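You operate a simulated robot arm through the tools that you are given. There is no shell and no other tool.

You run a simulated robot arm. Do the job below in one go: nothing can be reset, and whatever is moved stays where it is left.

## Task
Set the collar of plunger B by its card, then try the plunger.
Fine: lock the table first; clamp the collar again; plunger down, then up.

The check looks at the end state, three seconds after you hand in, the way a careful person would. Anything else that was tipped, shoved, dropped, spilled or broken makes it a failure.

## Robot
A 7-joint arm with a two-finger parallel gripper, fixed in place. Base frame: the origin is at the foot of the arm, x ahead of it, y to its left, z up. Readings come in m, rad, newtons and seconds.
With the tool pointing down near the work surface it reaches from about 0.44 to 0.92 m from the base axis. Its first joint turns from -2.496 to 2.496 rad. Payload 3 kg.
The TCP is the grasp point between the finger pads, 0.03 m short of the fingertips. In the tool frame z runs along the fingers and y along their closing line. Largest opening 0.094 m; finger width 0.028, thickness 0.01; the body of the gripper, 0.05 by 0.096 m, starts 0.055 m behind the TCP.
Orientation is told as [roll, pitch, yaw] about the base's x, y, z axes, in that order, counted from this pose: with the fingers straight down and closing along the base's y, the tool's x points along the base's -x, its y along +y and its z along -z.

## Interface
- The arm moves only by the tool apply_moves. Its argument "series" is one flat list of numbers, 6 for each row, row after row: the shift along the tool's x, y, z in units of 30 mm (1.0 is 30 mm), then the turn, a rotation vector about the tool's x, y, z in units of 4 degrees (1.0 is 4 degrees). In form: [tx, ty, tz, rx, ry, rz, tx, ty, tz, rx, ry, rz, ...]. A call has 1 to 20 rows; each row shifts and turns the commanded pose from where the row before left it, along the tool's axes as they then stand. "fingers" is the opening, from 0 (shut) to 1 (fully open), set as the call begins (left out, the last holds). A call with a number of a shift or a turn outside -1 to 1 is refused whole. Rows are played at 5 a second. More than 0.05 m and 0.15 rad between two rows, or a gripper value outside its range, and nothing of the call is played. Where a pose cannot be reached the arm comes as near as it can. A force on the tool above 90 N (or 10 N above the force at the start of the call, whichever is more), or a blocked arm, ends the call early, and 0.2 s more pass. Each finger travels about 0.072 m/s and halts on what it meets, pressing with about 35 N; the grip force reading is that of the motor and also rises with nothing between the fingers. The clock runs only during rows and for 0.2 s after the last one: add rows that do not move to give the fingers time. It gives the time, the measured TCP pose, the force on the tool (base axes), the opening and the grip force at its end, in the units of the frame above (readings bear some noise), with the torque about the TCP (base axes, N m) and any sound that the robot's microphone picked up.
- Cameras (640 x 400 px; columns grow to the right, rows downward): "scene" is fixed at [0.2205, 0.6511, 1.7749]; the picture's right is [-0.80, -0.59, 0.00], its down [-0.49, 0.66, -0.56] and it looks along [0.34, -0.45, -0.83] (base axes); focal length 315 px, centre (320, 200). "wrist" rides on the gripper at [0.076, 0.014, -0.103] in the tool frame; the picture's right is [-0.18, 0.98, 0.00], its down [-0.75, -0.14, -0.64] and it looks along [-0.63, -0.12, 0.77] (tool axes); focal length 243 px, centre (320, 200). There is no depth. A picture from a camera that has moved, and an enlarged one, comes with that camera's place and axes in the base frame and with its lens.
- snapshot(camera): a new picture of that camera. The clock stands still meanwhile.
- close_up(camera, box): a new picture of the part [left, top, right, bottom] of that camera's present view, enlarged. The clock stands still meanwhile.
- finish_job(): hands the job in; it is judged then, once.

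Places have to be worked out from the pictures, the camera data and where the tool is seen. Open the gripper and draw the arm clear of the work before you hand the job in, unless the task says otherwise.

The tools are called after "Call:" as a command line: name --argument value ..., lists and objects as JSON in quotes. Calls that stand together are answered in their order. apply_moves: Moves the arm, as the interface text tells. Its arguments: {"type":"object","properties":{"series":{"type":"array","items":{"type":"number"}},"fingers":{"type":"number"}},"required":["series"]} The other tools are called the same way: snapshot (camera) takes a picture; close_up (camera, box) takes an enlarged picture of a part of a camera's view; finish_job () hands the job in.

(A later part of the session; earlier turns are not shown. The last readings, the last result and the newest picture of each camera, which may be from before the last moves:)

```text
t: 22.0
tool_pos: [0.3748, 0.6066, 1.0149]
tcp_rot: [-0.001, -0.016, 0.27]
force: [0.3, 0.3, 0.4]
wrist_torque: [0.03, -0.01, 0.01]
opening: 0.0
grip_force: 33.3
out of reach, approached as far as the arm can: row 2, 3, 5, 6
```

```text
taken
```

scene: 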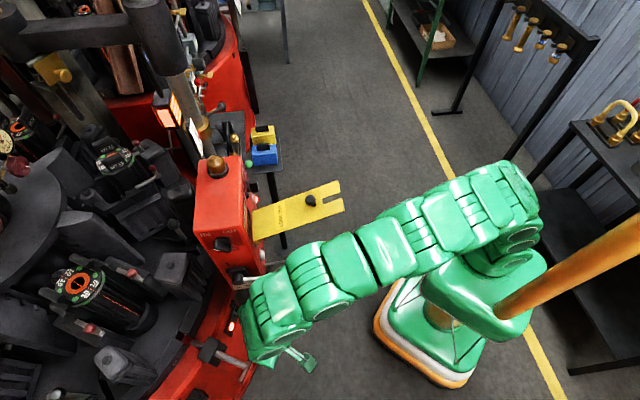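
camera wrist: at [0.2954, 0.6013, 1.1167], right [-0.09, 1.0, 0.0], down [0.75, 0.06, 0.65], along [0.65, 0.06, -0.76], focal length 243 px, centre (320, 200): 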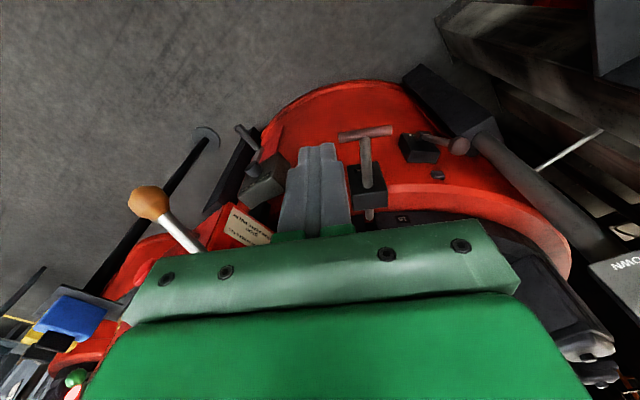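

Both wrist views agree on the T-bar centre: about (0.447, 0.683, 0.775). I lower the closed fingers to TCP z ≈ 0.785 on the outer side, lined up with the pin axis.

Call:
apply_moves --series '[0, 0.225, 0.955, 0, 0, 0, 0, 0.225, 0.955, 0, 0, 0, 0, 0.225, 0.955, 0, 0, 0, 0, 0.225, 0.955, 0, 0, 0, 0, 0.225, 0.955, 0, 0, 0, 0, 0.225, 0.955, 0, 0, 0, 0, 0.225, 0.955, 0, 0, 0, 0, 0.225, 0.955, 0, 0, 0]'

Call:
snapshot --camera "wrist"

Call:
close_up --camera "scene" --box '[170, 300, 330, 400]'

```text
t: 23.8
tool_pos: [0.3595, 0.66, 0.7842]
tcp_rot: [0.001, -0.016, 0.271]
force: [-0.2, -0.7, 0.3]
wrist_torque: [0.01, -0.03, 0.01]
opening: 0.0001
grip_force: 33.5
```

```text
taken
camera wrist: at [0.2829, 0.6536, 0.887], right [-0.09, 1.0, 0.0], down [0.75, 0.06, 0.65], along [0.65, 0.06, -0.76], focal length 243 px, centre (320, 200)
```

wrist: 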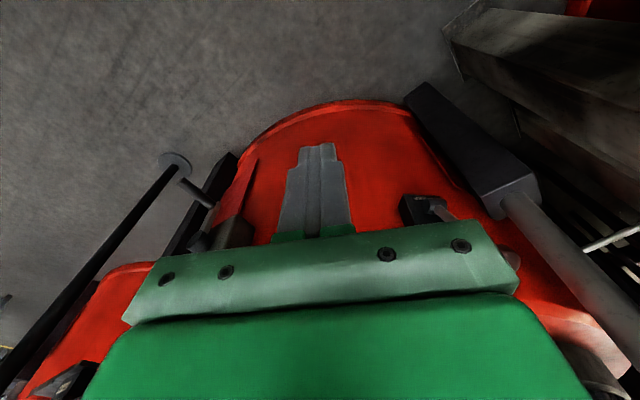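

```text
4.00 times, centred on (250, 350) of scene
camera zoom: at [0.2205, 0.6511, 1.7749], right [-0.8, -0.59, 0.0], down [-0.49, 0.66, -0.56], along [0.34, -0.45, -0.83], focal length 1260 px, centre (600, -400)
```

zoom: 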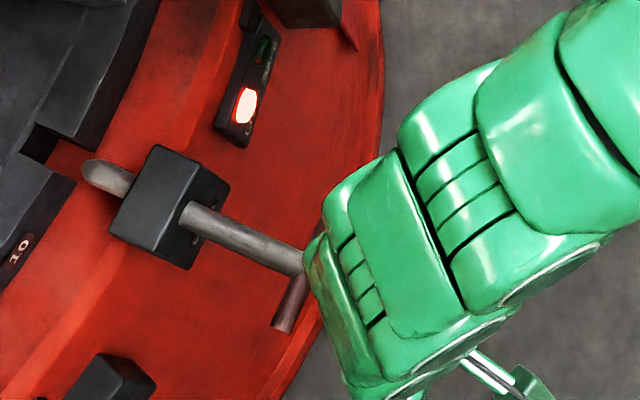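

Aligned with the pin (0.09 m short of the bar). I advance along the pin axis, first quickly to near contact, then in small pushes.

Call:
apply_moves --series '[-1, 0, 0, 0, 0, 0, -1, 0, 0, 0, 0, 0, -0.3, 0, 0, 0, 0, 0, -0.3, 0, 0, 0, 0, 0, -0.3, 0, 0, 0, 0, 0, -0.3, 0, 0, 0, 0, 0]'

Call:
close_up --camera "scene" --box '[170, 300, 330, 400]'

```text
t: 25.2
tool_pos: [0.4566, 0.6867, 0.7881]
tcp_rot: [0.0, -0.018, 0.27]
force: [-0.8, -0.3, 0.7]
wrist_torque: [0.03, -0.03, -0.03]
opening: 0.0
grip_force: 33.0
```

```text
4.00 times, centred on (250, 350) of scene
camera zoom: at [0.2205, 0.6511, 1.7749], right [-0.8, -0.59, 0.0], down [-0.49, 0.66, -0.56], along [0.34, -0.45, -0.83], focal length 1260 px, centre (600, -400)
```

zoom: 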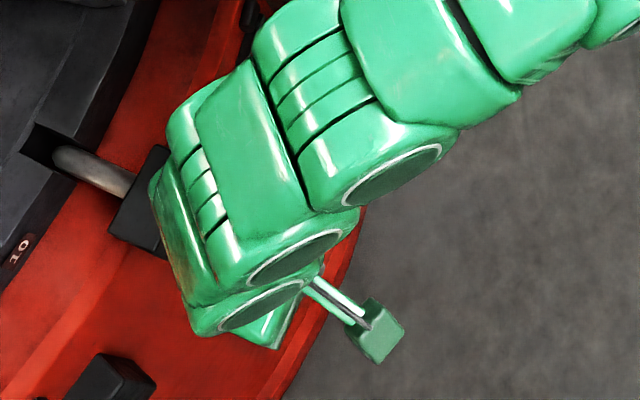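

The pin is sliding in toward the slot with little resistance. I keep pushing in small steps.

Call:
apply_moves --series '[-0.3, 0, 0, 0, 0, 0, -0.3, 0, 0, 0, 0, 0, -0.3, 0, 0, 0, 0, 0, -0.3, 0, 0, 0, 0, 0]'

Call:
close_up --camera "scene" --box '[170, 300, 330, 400]'

Call:
snapshot --camera "wrist"

```text
t: 25.9
tool_pos: [0.4645, 0.6906, 0.7848]
tcp_rot: [-0.011, 0.001, 0.28]
force: [-3.4, -1.0, -0.8]
wrist_torque: [-0.02, 0.08, -0.03]
opening: 0.0
grip_force: 33.3
stopped in row 3: the force on the tool passed its limit at 108 N (the readings are from after the stop); the commanded pose is now the measured one
```

```text
4.00 times, centred on (250, 350) of scene
camera zoom: at [0.2205, 0.6511, 1.7749], right [-0.8, -0.59, 0.0], down [-0.49, 0.66, -0.56], along [0.34, -0.45, -0.83], focal length 1260 px, centre (600, -400)
```

zoom: 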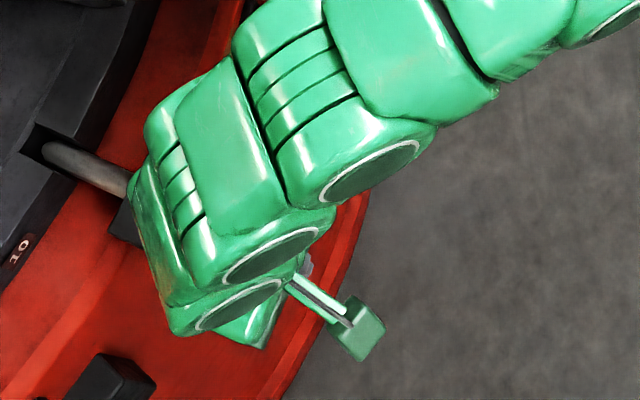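

```text
taken
camera wrist: at [0.3876, 0.6856, 0.8862], right [-0.1, 1.0, -0.01], down [0.76, 0.08, 0.64], along [0.64, 0.05, -0.77], focal length 243 px, centre (320, 200)
```

wrist: 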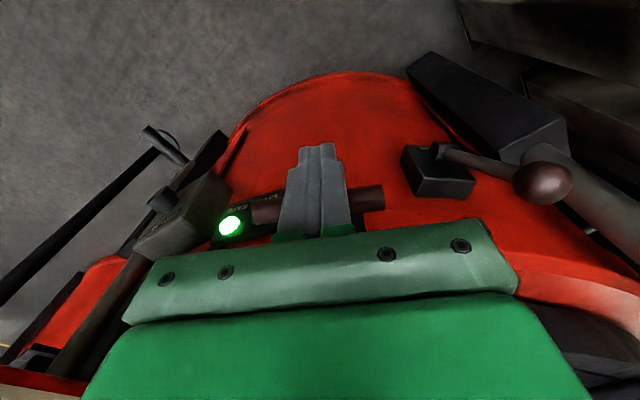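

The pin reached its stop and the green SAFE lamp is lit. I back straight out and check that the pin stays in.

Call:
apply_moves --series '[0.3, 0, 0, 0, 0, 0, 1, 0, 0, 0, 0, 0, 1, 0, 0, 0, 0, 0, 1, 0, 0, 0, 0, 0, 0, 0, -0.9, 0, 0, 0, 0, 0, -0.9, 0, 0, 0, 0, 0, -0.9, 0, 0, 0, 0, 0, -0.9, 0, 0, 0, 0, 0, -0.9, 0, 0, 0]'

Call:
snapshot --camera "wrist"

Call:
close_up --camera "scene" --box '[170, 300, 330, 400]'

```text
t: 27.9
tool_pos: [0.3709, 0.6655, 0.9206]
tcp_rot: [-0.008, 0.001, 0.28]
force: [0.1, 0.0, 0.8]
wrist_torque: [-0.05, -0.01, 0.0]
opening: 0.0
grip_force: 33.3
```

```text
taken
camera wrist: at [0.2935, 0.66, 1.0226], right [-0.09, 1.0, -0.01], down [0.76, 0.08, 0.64], along [0.64, 0.05, -0.77], focal length 243 px, centre (320, 200)
```

wrist: 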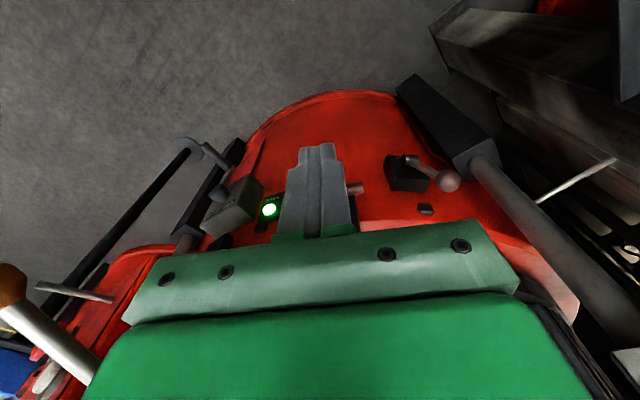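

```text
4.00 times, centred on (250, 350) of scene
camera zoom: at [0.2205, 0.6511, 1.7749], right [-0.8, -0.59, 0.0], down [-0.49, 0.66, -0.56], along [0.34, -0.45, -0.83], focal length 1260 px, centre (600, -400)
```

zoom: 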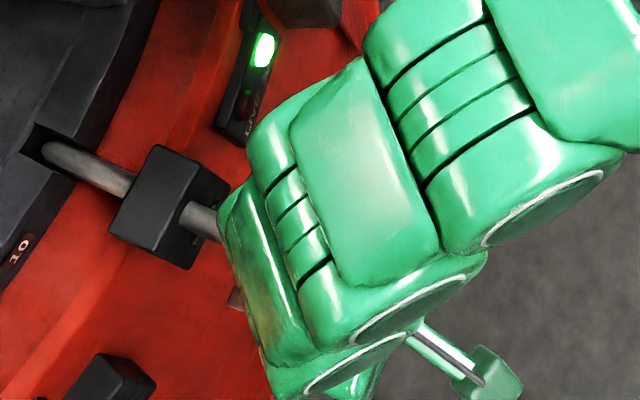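

The pin stays in and SAFE remains lit: the table is locked. Now I rise and go back the way I came, toward the plunger.

Call:
apply_moves --series '[0, 0, -0.95, 0, 0, 0, 0, 0, -0.95, 0, 0, 0, 0, 0, -0.95, 0, 0, 0, 0, 0, -0.95, 0, 0, 0, 0, 0, -0.95, 0, 0, 0, 0, 0, -0.95, 0, 0, 0, 0, 0, -0.95, 0, 0, 0, 0, 0, -0.95, 0, 0, 0, 0.3, -0.9, -0.7, 0, 0, 0, 0.3, -0.9, -0.7, 0, 0, 0, 0.3, -0.9, -0.7, 0, 0, 0, 0.3, -0.9, -0.7, 0, 0, 0, 0.3, -0.9, -0.7, 0, 0, 0, 0.3, -0.9, -0.7, 0, 0, 0, 0.1, -0.9, -0.3, 0, 0, 0]' --fingers 0

```text
t: 31.1
tool_pos: [0.368, 0.4702, 1.2857]
tcp_rot: [-0.006, -0.003, 0.281]
force: [0.8, -0.3, -0.6]
wrist_torque: [-0.01, 0.0, -0.01]
opening: 0.0001
grip_force: 33.5
```

Call:
apply_moves --series '[0.3, -0.3, -0.8, 0, 0, 0, 0.3, -0.3, -0.8, 0, 0, 0, 0.15, -0.95, 0, 0, 0, 0, 0.15, -0.95, 0, 0, 0, 0, 0.15, -0.95, 0, 0, 0, 0, 0.15, -0.95, 0, 0, 0, 0, 0.15, -0.95, 0, 0, 0, 0, 0.15, -0.95, 0, 0, 0, 0, 0.15, -0.95, 0, 0, 0, 0, 0.15, -0.95, 0, 0, 0, 0, 0.15, -0.95, 0, 0, 0, 0, 0.15, -0.95, 0, 0, 0, 0]'

Call:
snapshot --camera "scene"

Call:
snapshot --camera "wrist"

```text
t: 33.7
tool_pos: [0.3918, 0.1659, 1.3266]
tcp_rot: [-0.009, 0.0, 0.279]
force: [-0.3, 0.6, -0.3]
wrist_torque: [-0.02, 0.0, -0.02]
opening: 0.0
grip_force: 32.4
out of reach, approached as far as the arm can: row 2
```

```text
taken
```

scene: 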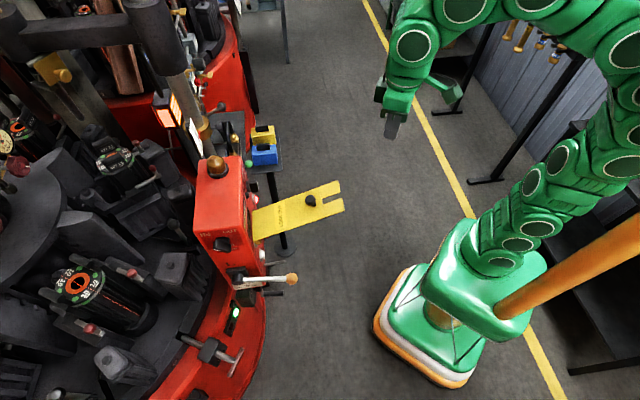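

```text
taken
camera wrist: at [0.315, 0.1603, 1.4292], right [-0.09, 1.0, -0.01], down [0.76, 0.08, 0.64], along [0.64, 0.05, -0.77], focal length 243 px, centre (320, 200)
```

wrist: 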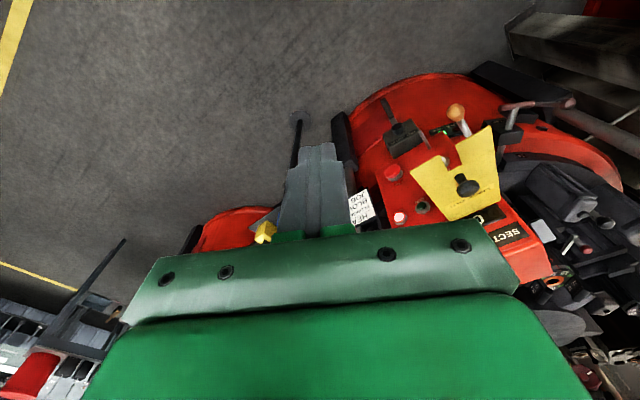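

The scene shows SAFE green. I open the fingers and move to a viewing pose nearer to the collar, with a turn and forward tilt.

Call:
apply_moves --series '[-0.628, -0.986, 0.2, 0, 0, 0, -0.628, -0.986, 0.2, 0, 0, 0, -0.628, -0.986, 0.2, 0, 0, 0, -0.628, -0.986, 0.2, 0, 0, 0, -0.628, -0.986, 0.2, 0, 0, 0, -0.628, -0.986, 0.2, 0, 0, 0, -0.628, -0.986, 0.2, 0, 0, 0, -0.628, -0.986, 0.2, 0, 0, 0, 0, 0, 0, 0, 0, -1, 0, 0, 0, 0, 0, -1, 0, 0, 0, 0, 0, -1, 0, 0, 0, 0, 0, -1, 0, 0, 0, 0, 0, -1, 0, 0, 0, 0, 0, -1, 0, 0, 0, 0, 0, -1]' --fingers 1

Call:
apply_moves --series '[0, 0, 0, 0, -1, 0, 0, 0, 0, 0, -1, 0, 0, 0, 0, 0, -1, 0, 0, 0, 0, 0, -1, 0, 0, 0, 0, 0, -1, 0, 0, 0, 0, 0, -1, 0, 0, 0, 0, 0, -1, 0, 0, 0, 0, 0, -1, 0, 0, 0, 0, 0, -1, 0, 0, 0, 0, 0, -1, 0]'

Call:
snapshot --camera "wrist"

```text
t: 36.9
tool_pos: [0.6017, -0.0199, 1.2812]
tcp_rot: [-0.007, 0.005, 0.771]
force: [-0.4, 0.0, -0.2]
wrist_torque: [-0.01, 0.0, 0.03]
opening: 0.094
grip_force: 0.0
```

```text
t: 39.1
tool_pos: [0.601, -0.0212, 1.2797]
tcp_rot: [-0.009, -0.697, 0.775]
force: [-0.4, 0.3, 0.6]
wrist_torque: [0.01, 0.01, -0.01]
opening: 0.094
grip_force: 0.1
```

```text
taken
camera wrist: at [0.5021, -0.0953, 1.3101], right [-0.58, 0.81, 0.11], down [0.21, 0.02, 0.98], along [0.79, 0.59, -0.18], focal length 243 px, centre (320, 200)
```

wrist: 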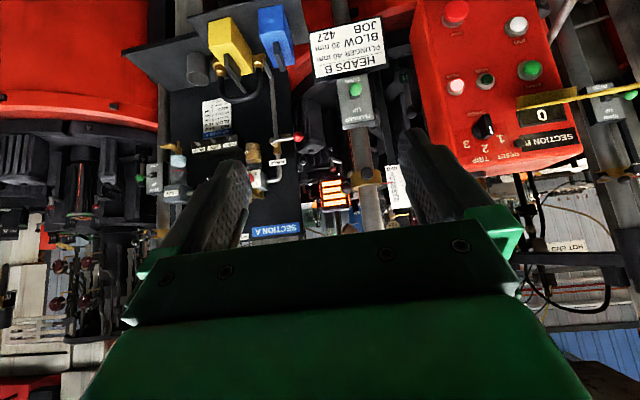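

Call:
close_up --camera "wrist" --box '[310, 130, 420, 220]'

Call:
close_up --camera "wrist" --box '[330, 160, 380, 200]'

Call:
close_up --camera "wrist" --box '[310, 40, 400, 130]'

```text
4.44 times, centred on (365, 175) of wrist
camera zoom: at [0.5021, -0.0953, 1.3101], right [-0.58, 0.81, 0.11], down [0.21, 0.02, 0.98], along [0.79, 0.59, -0.18], focal length 1078 px, centre (120, 311)
```

zoom: 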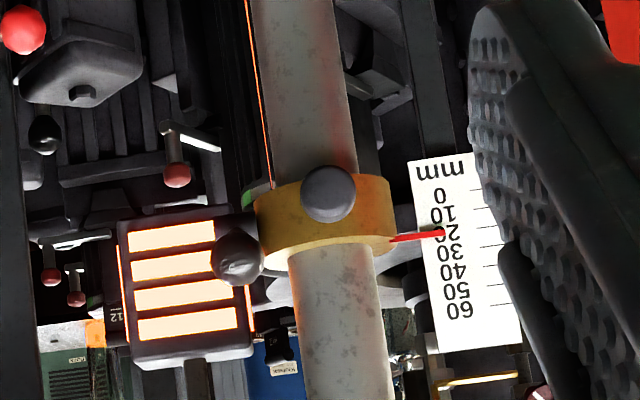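

```text
10.00 times, centred on (355, 180) of wrist
camera zoom: at [0.5021, -0.0953, 1.3101], right [-0.58, 0.81, 0.11], down [0.21, 0.02, 0.98], along [0.79, 0.59, -0.18], focal length 2426 px, centre (-30, 400)
```

zoom: 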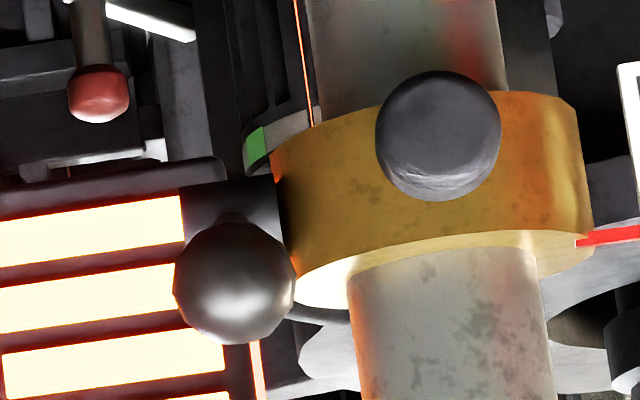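

```text
4.44 times, centred on (355, 85) of wrist
camera zoom: at [0.5021, -0.0953, 1.3101], right [-0.58, 0.81, 0.11], down [0.21, 0.02, 0.98], along [0.79, 0.59, -0.18], focal length 1078 px, centre (164, 711)
```

zoom: 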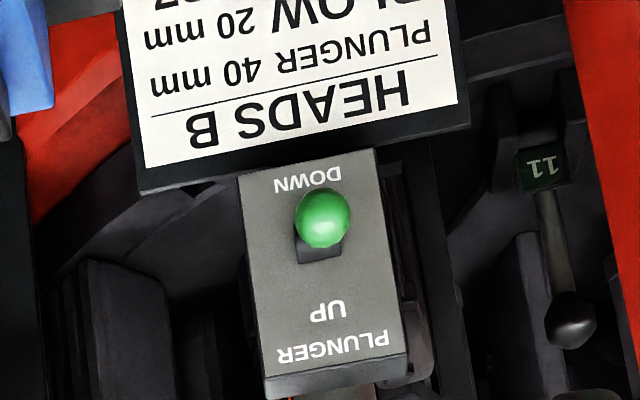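

The ball lever points toward the robot about 28° above horizontal from a hub at the collar's left side (~[0.90, 0.29, 1.167]), so it swings in a vertical plane. I set the opening to about 36 mm and approach the ball (~[0.8585, 0.247, 1.20]) in the present orientation, stopping short for a look.

Call:
apply_moves --series '[-0.972, 0.047, 0.959, 0, 0, 0, -0.972, 0.047, 0.959, 0, 0, 0, -0.972, 0.047, 0.959, 0, 0, 0, -0.972, 0.047, 0.959, 0, 0, 0, -0.972, 0.047, 0.959, 0, 0, 0, -0.972, 0.047, 0.959, 0, 0, 0]' --fingers 0.4

Call:
snapshot --camera "wrist"

Call:
snapshot --camera "scene"

```text
t: 40.5
tool_pos: [0.7719, 0.1564, 1.2594]
tcp_rot: [-0.01, -0.695, 0.774]
force: [0.4, 0.2, 0.3]
wrist_torque: [-0.02, -0.03, 0.01]
opening: 0.0376
grip_force: 0.2
```

```text
taken
camera wrist: at [0.6736, 0.0821, 1.2895], right [-0.58, 0.81, 0.11], down [0.21, 0.02, 0.98], along [0.79, 0.59, -0.18], focal length 243 px, centre (320, 200)
```

wrist: 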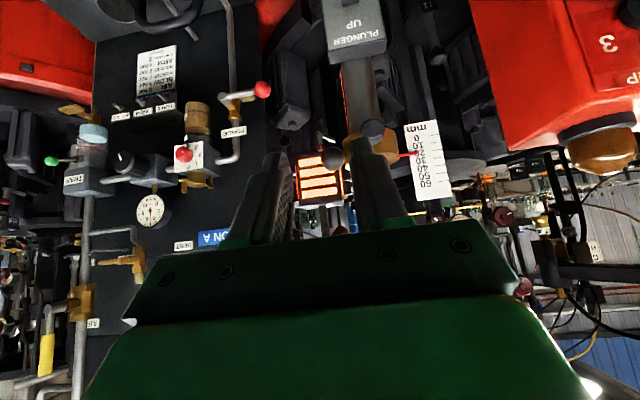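

```text
taken
```

scene: 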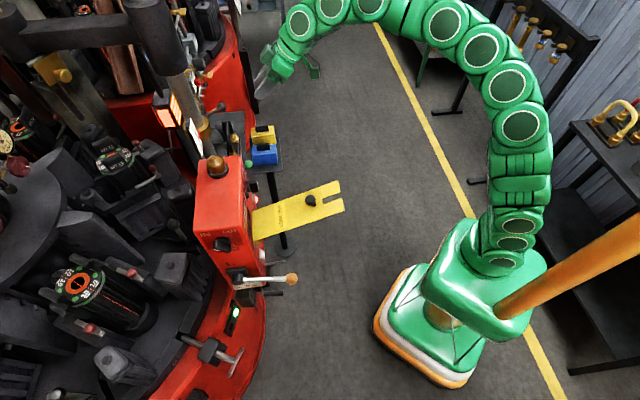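

Call:
close_up --camera "wrist" --box '[270, 100, 450, 230]'

Call:
close_up --camera "scene" --box '[180, 30, 320, 140]'

```text
3.08 times, centred on (360, 165) of wrist
camera zoom: at [0.6736, 0.0821, 1.2895], right [-0.58, 0.81, 0.11], down [0.21, 0.02, 0.98], along [0.79, 0.59, -0.18], focal length 746 px, centre (197, 308)
```

zoom: 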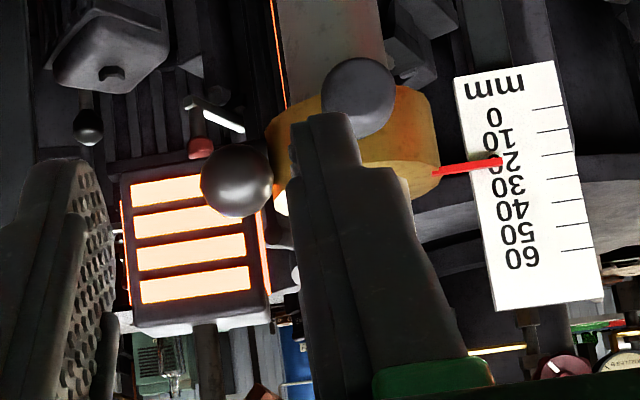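

```text
3.64 times, centred on (250, 85) of scene
camera zoom: at [0.2205, 0.6511, 1.7749], right [-0.8, -0.59, 0.0], down [-0.49, 0.66, -0.56], along [0.34, -0.45, -0.83], focal length 1145 px, centre (574, 618)
```

zoom: 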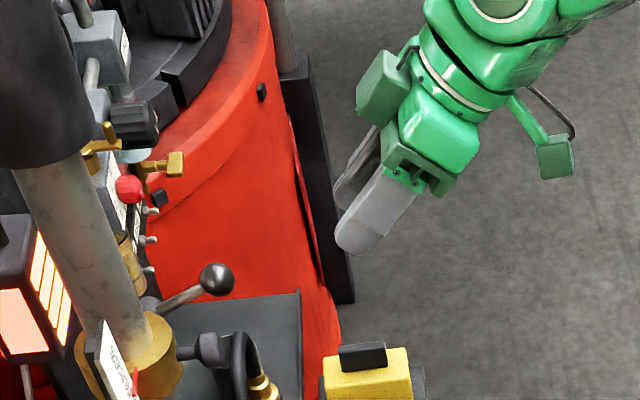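

Ball refined at about (0.859, 0.246, 1.1995). I shift sideways in the tool frame to line up with it, and advance partway.

Call:
apply_moves --series '[-0.967, 0.05, 0, 0, 0, 0, -0.967, 0.05, 0, 0, 0, 0, 0, 0, 0.9, 0, 0, 0, 0, 0, 0.9, 0, 0, 0]'

Call:
close_up --camera "wrist" --box '[250, 90, 450, 230]'

Call:
close_up --camera "scene" --box '[180, 50, 280, 130]'

```text
t: 41.5
tool_pos: [0.825, 0.2149, 1.2545]
tcp_rot: [-0.009, -0.693, 0.775]
force: [0.7, -0.1, -0.5]
wrist_torque: [0.02, 0.03, 0.03]
opening: 0.0375
grip_force: 0.0
```

```text
2.86 times, centred on (350, 160) of wrist
camera zoom: at [0.7263, 0.1394, 1.2844], right [-0.58, 0.81, 0.11], down [0.21, 0.02, 0.98], along [0.78, 0.59, -0.18], focal length 693 px, centre (234, 314)
```

zoom: 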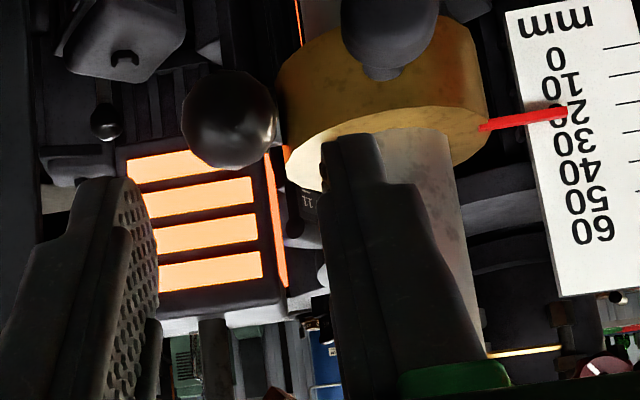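

```text
5.00 times, centred on (230, 90) of scene
camera zoom: at [0.2205, 0.6511, 1.7749], right [-0.8, -0.59, 0.0], down [-0.49, 0.66, -0.56], along [0.34, -0.45, -0.83], focal length 1575 px, centre (770, 750)
```

zoom: 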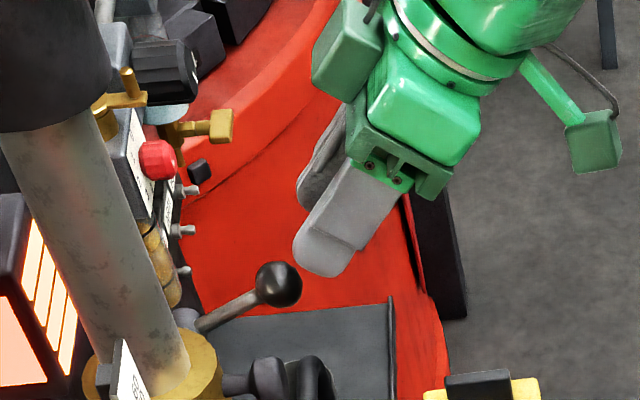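

Lined up within 2 mm of the ball, 72 mm to go along the fingers. I narrow the opening slightly and advance so the ball sits between the pads.

Call:
apply_moves --series '[0, -0.05, 0.7, 0, 0, 0, 0, 0, 0.7, 0, 0, 0, 0, 0, 0.65, 0, 0, 0]' --fingers 0.36

Call:
snapshot --camera "wrist"

Call:
close_up --camera "scene" --box '[180, 60, 260, 124]'

```text
t: 42.3
tool_pos: [0.855, 0.2397, 1.2094]
tcp_rot: [-0.009, -0.696, 0.775]
force: [-1.1, 0.7, 0.9]
wrist_torque: [0.02, 0.01, 0.01]
opening: 0.0339
grip_force: 0.1
```

```text
taken
camera wrist: at [0.7562, 0.1659, 1.2394], right [-0.58, 0.81, 0.11], down [0.21, 0.02, 0.98], along [0.78, 0.59, -0.18], focal length 243 px, centre (320, 200)
```

wrist: 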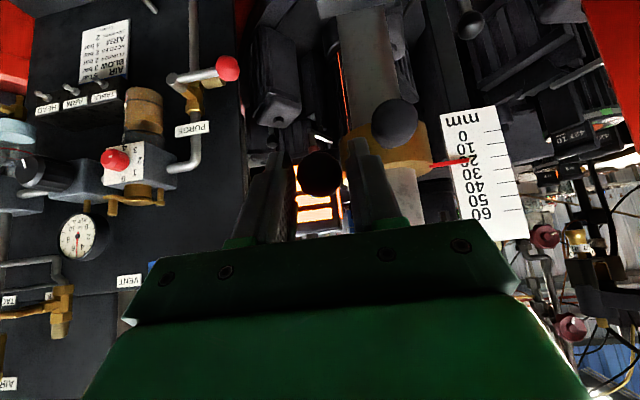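

```text
6.25 times, centred on (220, 92) of scene
camera zoom: at [0.2205, 0.6511, 1.7749], right [-0.8, -0.59, 0.0], down [-0.49, 0.66, -0.56], along [0.34, -0.45, -0.83], focal length 1968 px, centre (945, 875)
```

zoom: 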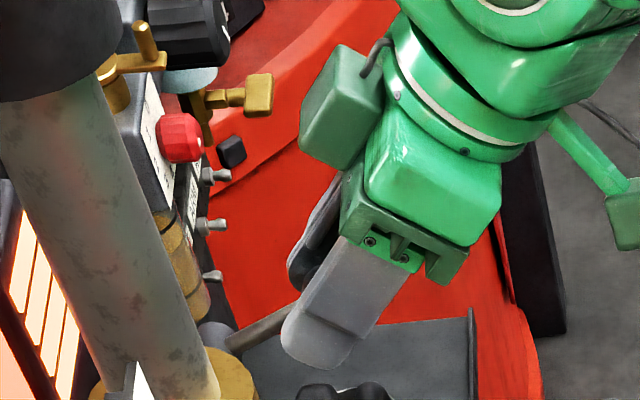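

The ball is between the pads. I close on it.

Call:
apply_moves --series '[0, 0, 0, 0, 0, 0, 0, 0, 0, 0, 0, 0, 0, 0, 0, 0, 0, 0]' --fingers 0

Call:
close_up --camera "wrist" --box '[240, 80, 440, 230]'

```text
t: 43.1
tool_pos: [0.8543, 0.2391, 1.2101]
tcp_rot: [-0.009, -0.694, 0.774]
force: [5.9, 4.5, 0.3]
wrist_torque: [0.17, -0.17, 0.01]
opening: 0.0252
grip_force: 45.1
```

```text
2.67 times, centred on (340, 155) of wrist
camera zoom: at [0.7561, 0.1659, 1.2396], right [-0.58, 0.81, 0.11], down [0.21, 0.02, 0.98], along [0.78, 0.59, -0.18], focal length 647 px, centre (267, 320)
```

zoom: 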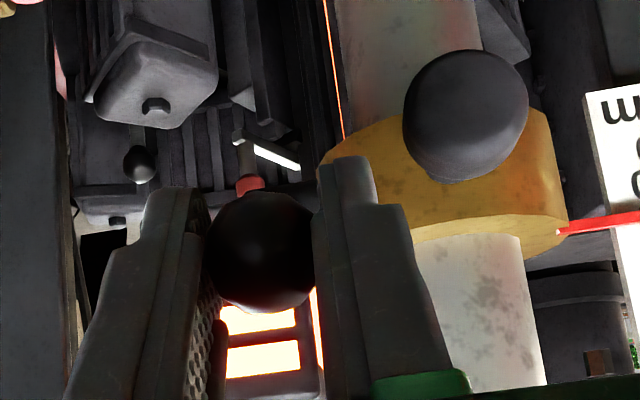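

The ball is gripped (25 mm). I test gently: a 4 mm swing upward along the lever's arc, watching the force.

Call:
apply_moves --series '[-0.13, 0, -0.05, 0, 0.85, 0, 0, 0, 0, 0, 0, 0]'

```text
t: 43.7
tool_pos: [0.8553, 0.2409, 1.2106]
tcp_rot: [-0.004, -0.632, 0.774]
force: [-23.5, -2.2, -14.1]
wrist_torque: [0.36, -0.16, 0.01]
opening: 0.0253
grip_force: 44.9
```

Upward resists (about 27 N with hardly any motion). I go back and test downward by the same amount.

Call:
apply_moves --series '[0.13, 0, 0.05, 0, -0.85, 0, 0.13, 0, 0.05, 0, -0.85, 0, 0, 0, 0, 0, 0, 0]'

```text
t: 44.5
tool_pos: [0.8537, 0.239, 1.2046]
tcp_rot: [-0.011, -0.756, 0.777]
force: [-3.4, 24.9, -10.7]
wrist_torque: [-0.03, 0.43, 0.04]
opening: 0.0248
grip_force: 44.6
```

Downward the ball moved and the force even turned downward, so downward seems free. I continue a bit further down the arc and watch.

Call:
apply_moves --series '[0.13, 0, 0.04, 0, -0.85, 0, 0.13, 0, 0.03, 0, -0.85, 0, 0, 0, 0, 0, 0, 0]'

Call:
snapshot --camera "wrist"

Call:
close_up --camera "scene" --box '[180, 60, 260, 124]'

```text
t: 45.3
tool_pos: [0.851, 0.2366, 1.1975]
tcp_rot: [-0.009, -0.872, 0.78]
force: [4.6, 45.2, -13.9]
wrist_torque: [0.09, 0.23, 0.01]
opening: 0.0251
grip_force: 45.5
```

```text
taken
camera wrist: at [0.7503, 0.1594, 1.2051], right [-0.6, 0.79, 0.13], down [0.09, -0.1, 0.99], along [0.79, 0.61, -0.01], focal length 243 px, centre (320, 200)
```

wrist: 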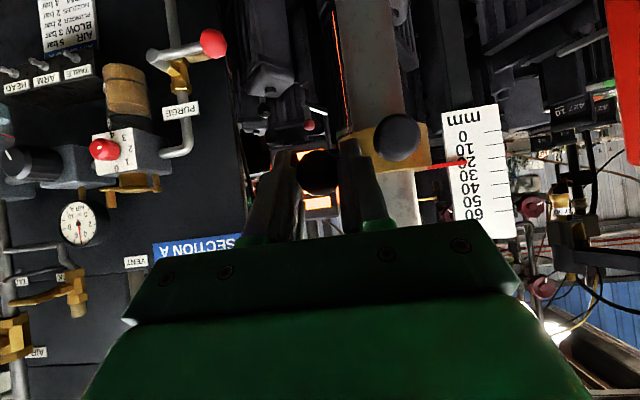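

```text
6.25 times, centred on (220, 92) of scene
camera zoom: at [0.2205, 0.6511, 1.7749], right [-0.8, -0.59, 0.0], down [-0.49, 0.66, -0.56], along [0.34, -0.45, -0.83], focal length 1968 px, centre (945, 875)
```

zoom: 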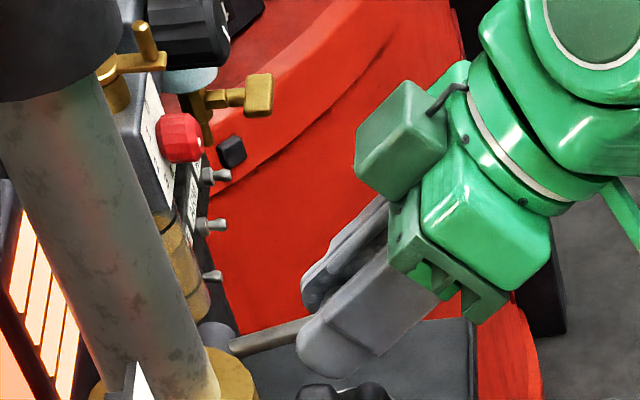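

The lever follows downward, but side loads build (about 45 N), so my assumed arc is a bit off. I open the fingers slightly to relieve the load and see where the lever rests.

Call:
apply_moves --series '[0, 0, 0, 0, 0, 0, 0, 0, 0, 0, 0, 0]' --fingers 0.36

Call:
close_up --camera "wrist" --box '[240, 80, 440, 230]'

Call:
close_up --camera "scene" --box '[180, 60, 260, 124]'

```text
t: 45.9
tool_pos: [0.8516, 0.2339, 1.1989]
tcp_rot: [-0.012, -0.874, 0.778]
force: [-3.3, -0.9, 4.2]
wrist_torque: [0.16, -0.03, 0.07]
opening: 0.0344
grip_force: 0.2
```

```text
2.67 times, centred on (340, 155) of wrist
camera zoom: at [0.7506, 0.1564, 1.2058], right [-0.6, 0.79, 0.13], down [0.09, -0.1, 0.99], along [0.8, 0.6, -0.01], focal length 647 px, centre (267, 320)
```

zoom: 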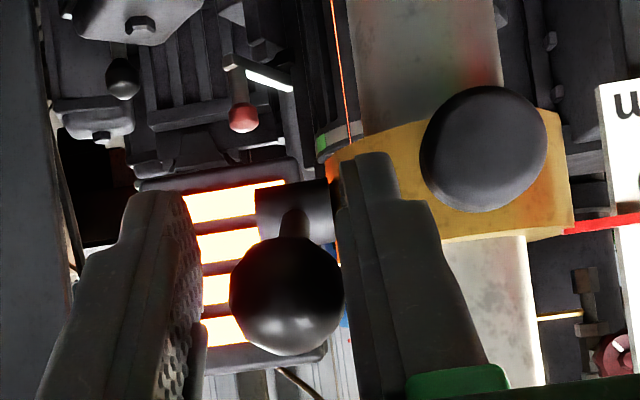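

```text
6.25 times, centred on (220, 92) of scene
camera zoom: at [0.2205, 0.6511, 1.7749], right [-0.8, -0.59, 0.0], down [-0.49, 0.66, -0.56], along [0.34, -0.45, -0.83], focal length 1968 px, centre (945, 875)
```

zoom: 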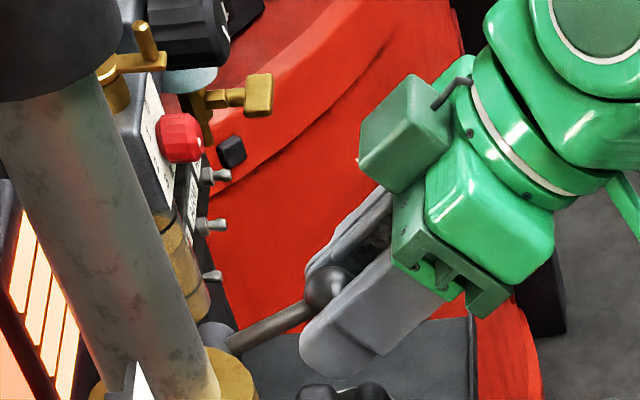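

The lever came back to its rest position by itself: it is sprung toward the present angle and moves downward, so it probably has to be swung well down past its middle. I'll back out, close the fingers and use them as a horizontal bar from above instead of gripping.

Call:
apply_moves --series '[0, 0, -0.9, 0, 0, 0, 0, 0, -0.9, 0, 0, 0, 0, 0, -0.9, 0, 0, 0, 0, 0, 0, 0, -0.94, 0, 0, 0, 0, 0, -0.94, 0, 0, 0, 0, 0, -0.94, 0, 0, 0, 0, 0, -0.94, 0, 0, 0, 0, 0, -0.94, 0, 0, 0, 0, 0, -0.94, 0, 0, 0, 0, 0, -0.94, 0, 0, 0, 0, 0, -0.94, 0]'

Call:
snapshot --camera "wrist"

Call:
snapshot --camera "scene"

```text
t: 48.3
tool_pos: [0.8065, 0.1926, 1.2485]
tcp_rot: [-0.046, -1.398, 0.814]
force: [-0.9, -0.1, 0.2]
wrist_torque: [0.0, -0.01, 0.03]
opening: 0.034
grip_force: 0.1
```

```text
taken
camera wrist: at [0.7158, 0.1238, 1.1916], right [-0.66, 0.73, 0.17], down [-0.27, -0.45, 0.85], along [0.7, 0.52, 0.49], focal length 243 px, centre (320, 200)
```

wrist: 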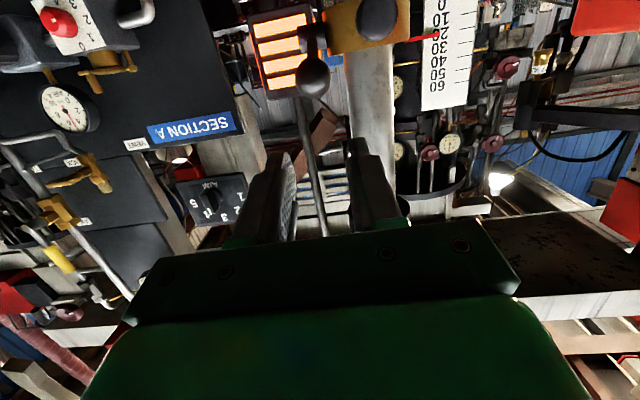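

```text
taken
```

scene: 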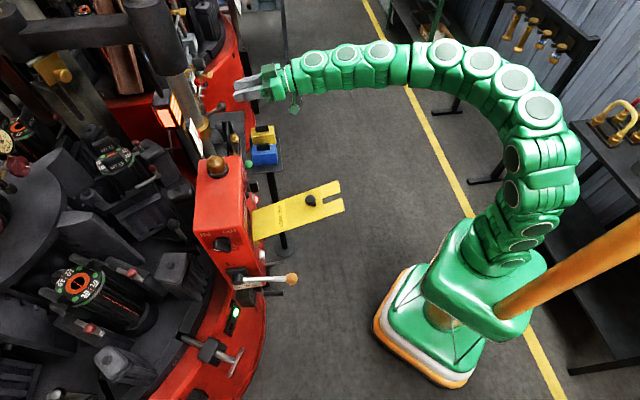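

Call:
close_up --camera "wrist" --box '[240, 0, 480, 130]'

Call:
close_up --camera "scene" --box '[190, 60, 290, 130]'

```text
2.67 times, centred on (360, 65) of wrist
camera zoom: at [0.7158, 0.1238, 1.1916], right [-0.66, 0.73, 0.17], down [-0.27, -0.45, 0.85], along [0.7, 0.52, 0.49], focal length 647 px, centre (213, 560)
```

zoom: 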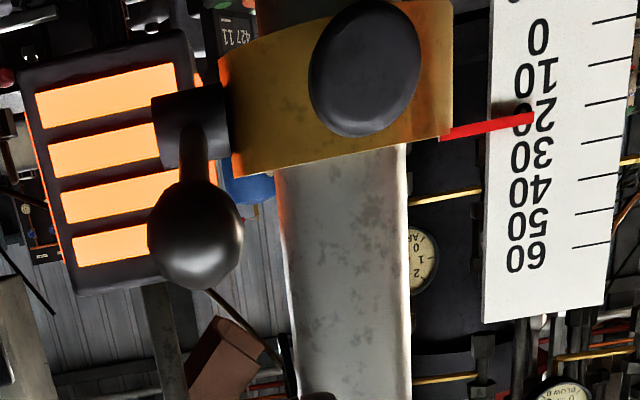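

```text
5.71 times, centred on (240, 95) of scene
camera zoom: at [0.2205, 0.6511, 1.7749], right [-0.8, -0.59, 0.0], down [-0.49, 0.66, -0.56], along [0.34, -0.45, -0.83], focal length 1800 px, centre (777, 800)
```

zoom: 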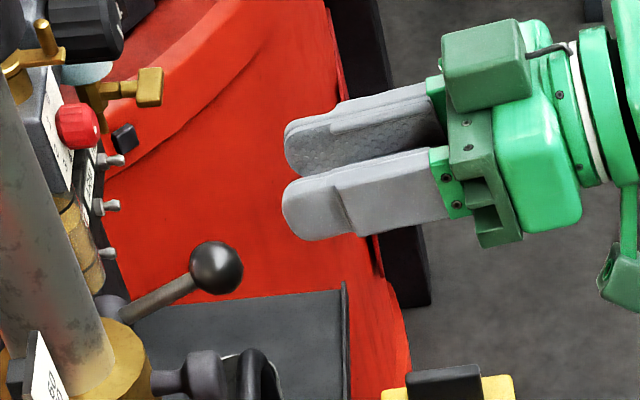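

The hub axis is clearly horizontal (left-right), stem pointing up toward the robot. I close the fingers and slide them forward just above the ball.

Call:
apply_moves --series '[0, 0, 0, 0, 0, 0, 0, 0, 0, 0, 0, 0, 0, 0.02, 0.745, 0, 0, 0, 0, 0.02, 0.745, 0, 0, 0, 0, 0, 0.745, 0, 0, 0]' --fingers 0

Call:
snapshot --camera "wrist"

Call:
close_up --camera "scene" --box '[190, 60, 290, 130]'

```text
t: 49.5
tool_pos: [0.8528, 0.2404, 1.2382]
tcp_rot: [-0.043, -1.397, 0.814]
force: [0.2, -0.3, -0.2]
wrist_torque: [0.03, -0.03, 0.0]
opening: 0.0002
grip_force: 32.8
```

```text
taken
camera wrist: at [0.7622, 0.172, 1.1803], right [-0.66, 0.73, 0.17], down [-0.27, -0.45, 0.85], along [0.7, 0.52, 0.49], focal length 243 px, centre (320, 200)
```

wrist: 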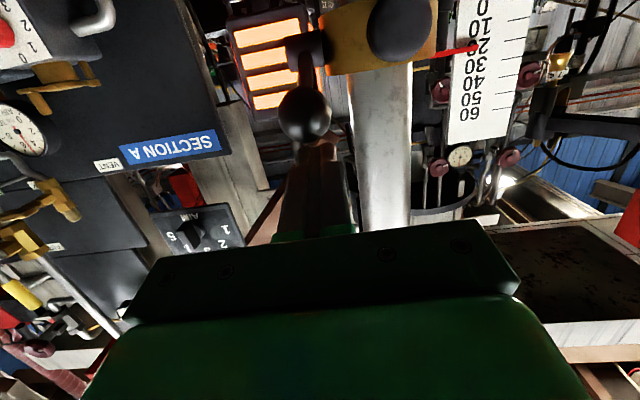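

```text
5.71 times, centred on (240, 95) of scene
camera zoom: at [0.2205, 0.6511, 1.7749], right [-0.8, -0.59, 0.0], down [-0.49, 0.66, -0.56], along [0.34, -0.45, -0.83], focal length 1800 px, centre (777, 800)
```

zoom: 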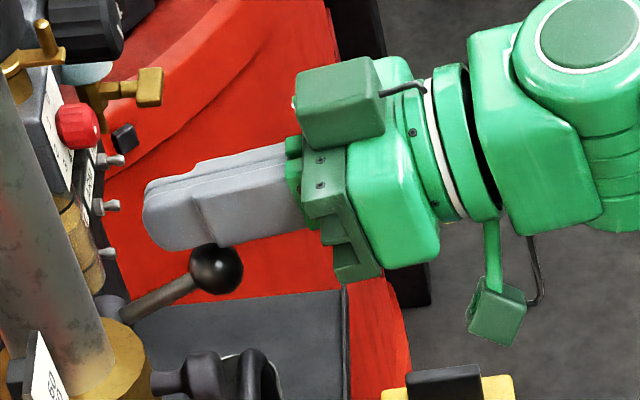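

Positioned about 8 mm above the ball. I press down in small steps.

Call:
apply_moves --series '[0.3, 0, 0, 0, 0, 0, 0.3, 0, 0, 0, 0, 0, 0.3, 0, 0, 0, 0, 0, 0.3, 0, 0, 0, 0, 0]'

Call:
snapshot --camera "wrist"

Call:
close_up --camera "scene" --box '[190, 60, 290, 130]'

```text
t: 50.5
tool_pos: [0.8519, 0.2339, 1.2025]
tcp_rot: [-0.043, -1.397, 0.811]
force: [0.2, 0.7, 0.3]
wrist_torque: [0.03, 0.01, -0.01]
opening: 0.0
grip_force: 33.2
```

```text
taken
camera wrist: at [0.7589, 0.1655, 1.1446], right [-0.66, 0.73, 0.17], down [-0.27, -0.45, 0.85], along [0.7, 0.52, 0.49], focal length 243 px, centre (320, 200)
```

wrist: 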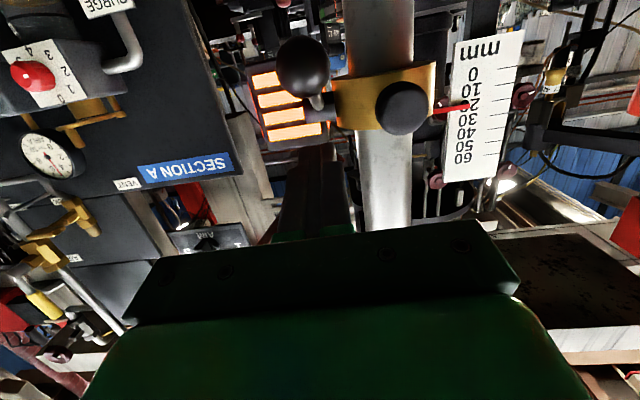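

```text
5.71 times, centred on (240, 95) of scene
camera zoom: at [0.2205, 0.6511, 1.7749], right [-0.8, -0.59, 0.0], down [-0.49, 0.66, -0.56], along [0.34, -0.45, -0.83], focal length 1800 px, centre (777, 800)
```

zoom: 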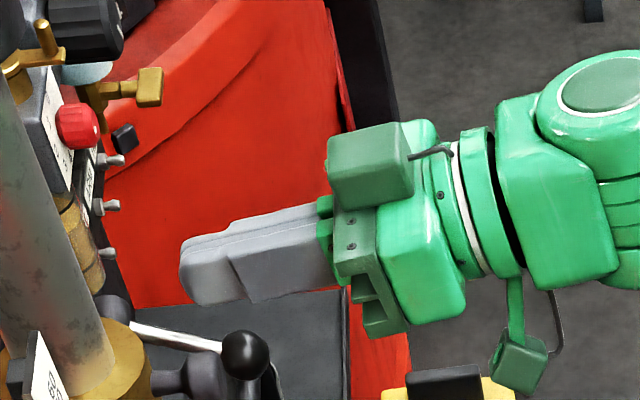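

The lever flipped over to a lower position by itself, so the collar should be loose. I check the pointer and lever.

Call:
close_up --camera "wrist" --box '[260, 20, 540, 200]'

Call:
close_up --camera "wrist" --box '[430, 20, 540, 190]'

```text
2.22 times, centred on (400, 110) of wrist
camera zoom: at [0.7589, 0.1655, 1.1446], right [-0.66, 0.73, 0.17], down [-0.27, -0.45, 0.85], along [0.7, 0.52, 0.49], focal length 539 px, centre (142, 400)
```

zoom: 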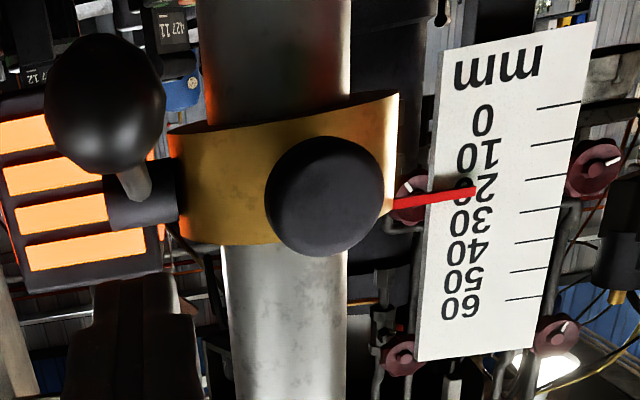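

```text
2.35 times, centred on (485, 105) of wrist
camera zoom: at [0.7589, 0.1655, 1.1446], right [-0.66, 0.73, 0.17], down [-0.27, -0.45, 0.85], along [0.7, 0.52, 0.49], focal length 571 px, centre (-68, 424)
```

zoom: 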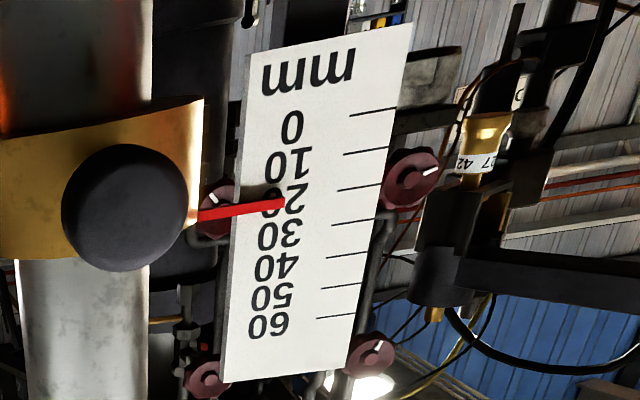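

The pointer still reads 20 mm, so the loosened collar holds by friction. I back off, open to about 36 mm and line up with the front knob (~[0.833, 0.285, 1.172]).

Call:
apply_moves --series '[0, 0, -1, 0, 0, 0, 0, 0, -1, 0, 0, 0, 0.443, 0.837, 0, 0, 0, 0, 0.443, 0.837, 0, 0, 0, 0, 0, 0, 0, 0, 0, 0]' --fingers 0.38

Call:
snapshot --camera "wrist"

Call:
close_up --camera "scene" --box '[190, 60, 290, 130]'

```text
t: 51.7
tool_pos: [0.7657, 0.2266, 1.1851]
tcp_rot: [-0.038, -1.397, 0.808]
force: [0.6, -0.4, 0.5]
wrist_torque: [-0.04, -0.01, -0.03]
opening: 0.0357
grip_force: 0.0
```

```text
taken
camera wrist: at [0.6749, 0.158, 1.1287], right [-0.66, 0.73, 0.17], down [-0.27, -0.45, 0.85], along [0.7, 0.52, 0.49], focal length 243 px, centre (320, 200)
```

wrist: 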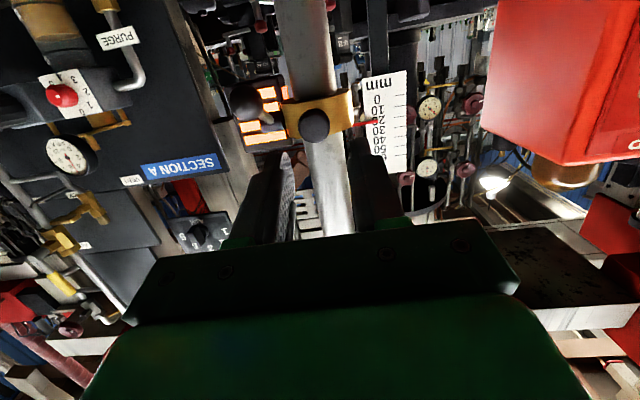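

```text
5.71 times, centred on (240, 95) of scene
camera zoom: at [0.2205, 0.6511, 1.7749], right [-0.8, -0.59, 0.0], down [-0.49, 0.66, -0.56], along [0.34, -0.45, -0.83], focal length 1800 px, centre (777, 800)
```

zoom: 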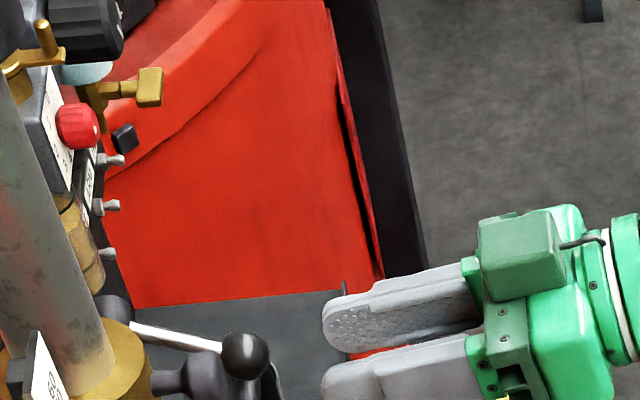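

The knob is 4.6 mm left of the gripper centre and 90 mm ahead. I correct and advance so the pads flank the knob head.

Call:
apply_moves --series '[-0.05, -0.155, 0.5, 0, 0, 0, 0, 0, 1, 0, 0, 0, 0, 0, 0.5, 0, 0, 0]'

Call:
close_up --camera "wrist" --box '[220, 40, 460, 230]'

Call:
close_up --camera "scene" --box '[190, 70, 270, 134]'

```text
t: 52.5
tool_pos: [0.8151, 0.2626, 1.1788]
tcp_rot: [-0.04, -1.399, 0.809]
force: [0.1, -0.7, -0.2]
wrist_torque: [0.01, -0.02, 0.0]
opening: 0.0358
grip_force: 0.0
```

```text
2.11 times, centred on (340, 135) of wrist
camera zoom: at [0.7235, 0.1952, 1.1207], right [-0.66, 0.73, 0.17], down [-0.27, -0.45, 0.85], along [0.7, 0.52, 0.49], focal length 511 px, centre (278, 337)
```

zoom: 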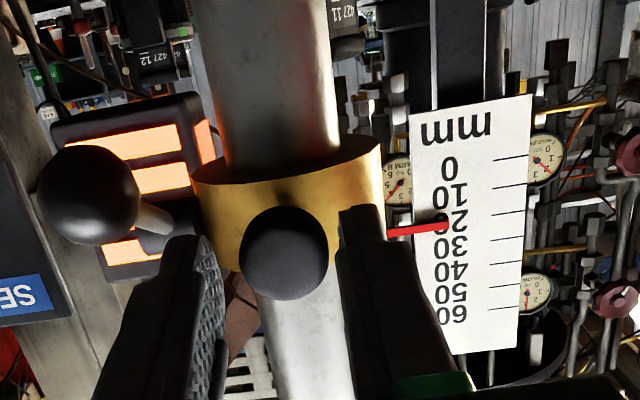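

```text
6.25 times, centred on (230, 102) of scene
camera zoom: at [0.2205, 0.6511, 1.7749], right [-0.8, -0.59, 0.0], down [-0.49, 0.66, -0.56], along [0.34, -0.45, -0.83], focal length 1968 px, centre (882, 812)
```

zoom: 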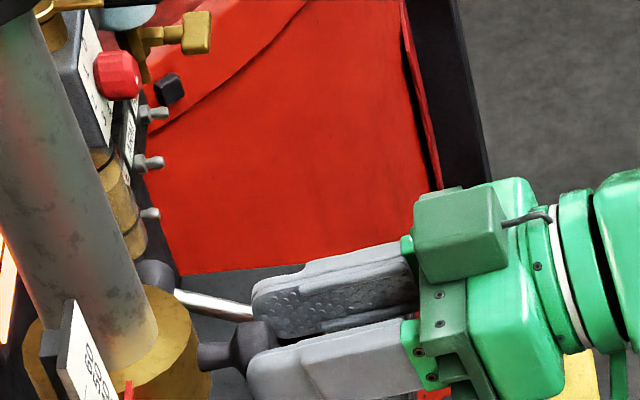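

The knob sits nearly centred between the pads. I advance the last 15 mm and close on it.

Call:
apply_moves --series '[0.03, 0.06, 0.5, 0, 0, 0, 0, 0, 0, 0, 0, 0]'

Call:
close_up --camera "wrist" --box '[220, 40, 460, 230]'

```text
t: 53.1
tool_pos: [0.8229, 0.2764, 1.1755]
tcp_rot: [-0.039, -1.398, 0.807]
force: [-0.3, 0.3, -0.1]
wrist_torque: [-0.01, 0.0, 0.0]
opening: 0.0357
grip_force: 0.0
```

```text
2.11 times, centred on (340, 135) of wrist
camera zoom: at [0.7319, 0.2076, 1.1163], right [-0.66, 0.73, 0.17], down [-0.27, -0.45, 0.85], along [0.7, 0.52, 0.49], focal length 511 px, centre (278, 337)
```

zoom: 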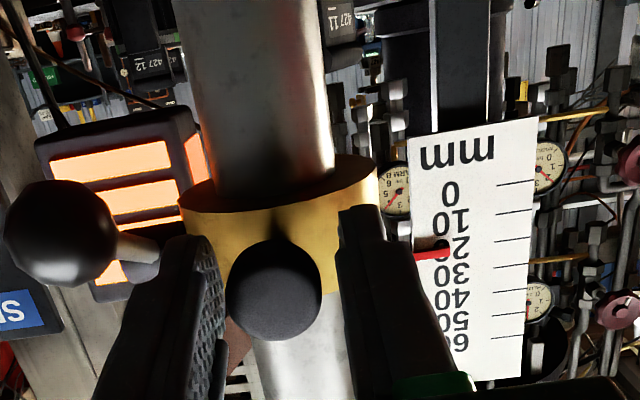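

Centred. I close on the knob.

Call:
apply_moves --series '[0, 0, 0, 0, 0, 0, 0, 0, 0, 0, 0, 0, 0, 0, 0, 0, 0, 0]' --fingers 0

Call:
close_up --camera "wrist" --box '[220, 40, 460, 230]'

```text
t: 53.9
tool_pos: [0.8232, 0.2758, 1.1743]
tcp_rot: [-0.04, -1.398, 0.808]
force: [11.1, -4.7, -2.1]
wrist_torque: [-0.09, 0.1, -0.27]
opening: 0.0259
grip_force: 45.2
```

```text
2.11 times, centred on (340, 135) of wrist
camera zoom: at [0.7324, 0.2066, 1.1162], right [-0.66, 0.73, 0.17], down [-0.27, -0.45, 0.85], along [0.7, 0.52, 0.49], focal length 511 px, centre (278, 337)
```

zoom: 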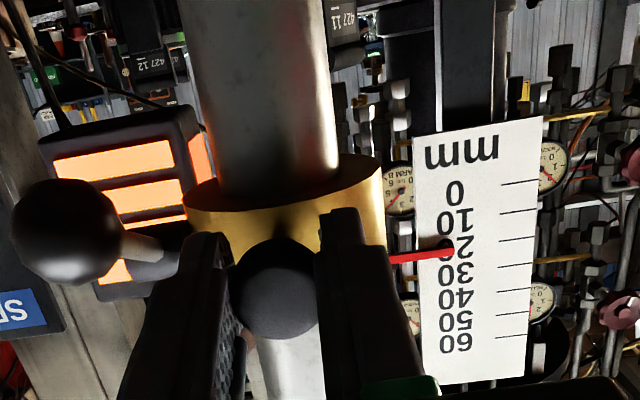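

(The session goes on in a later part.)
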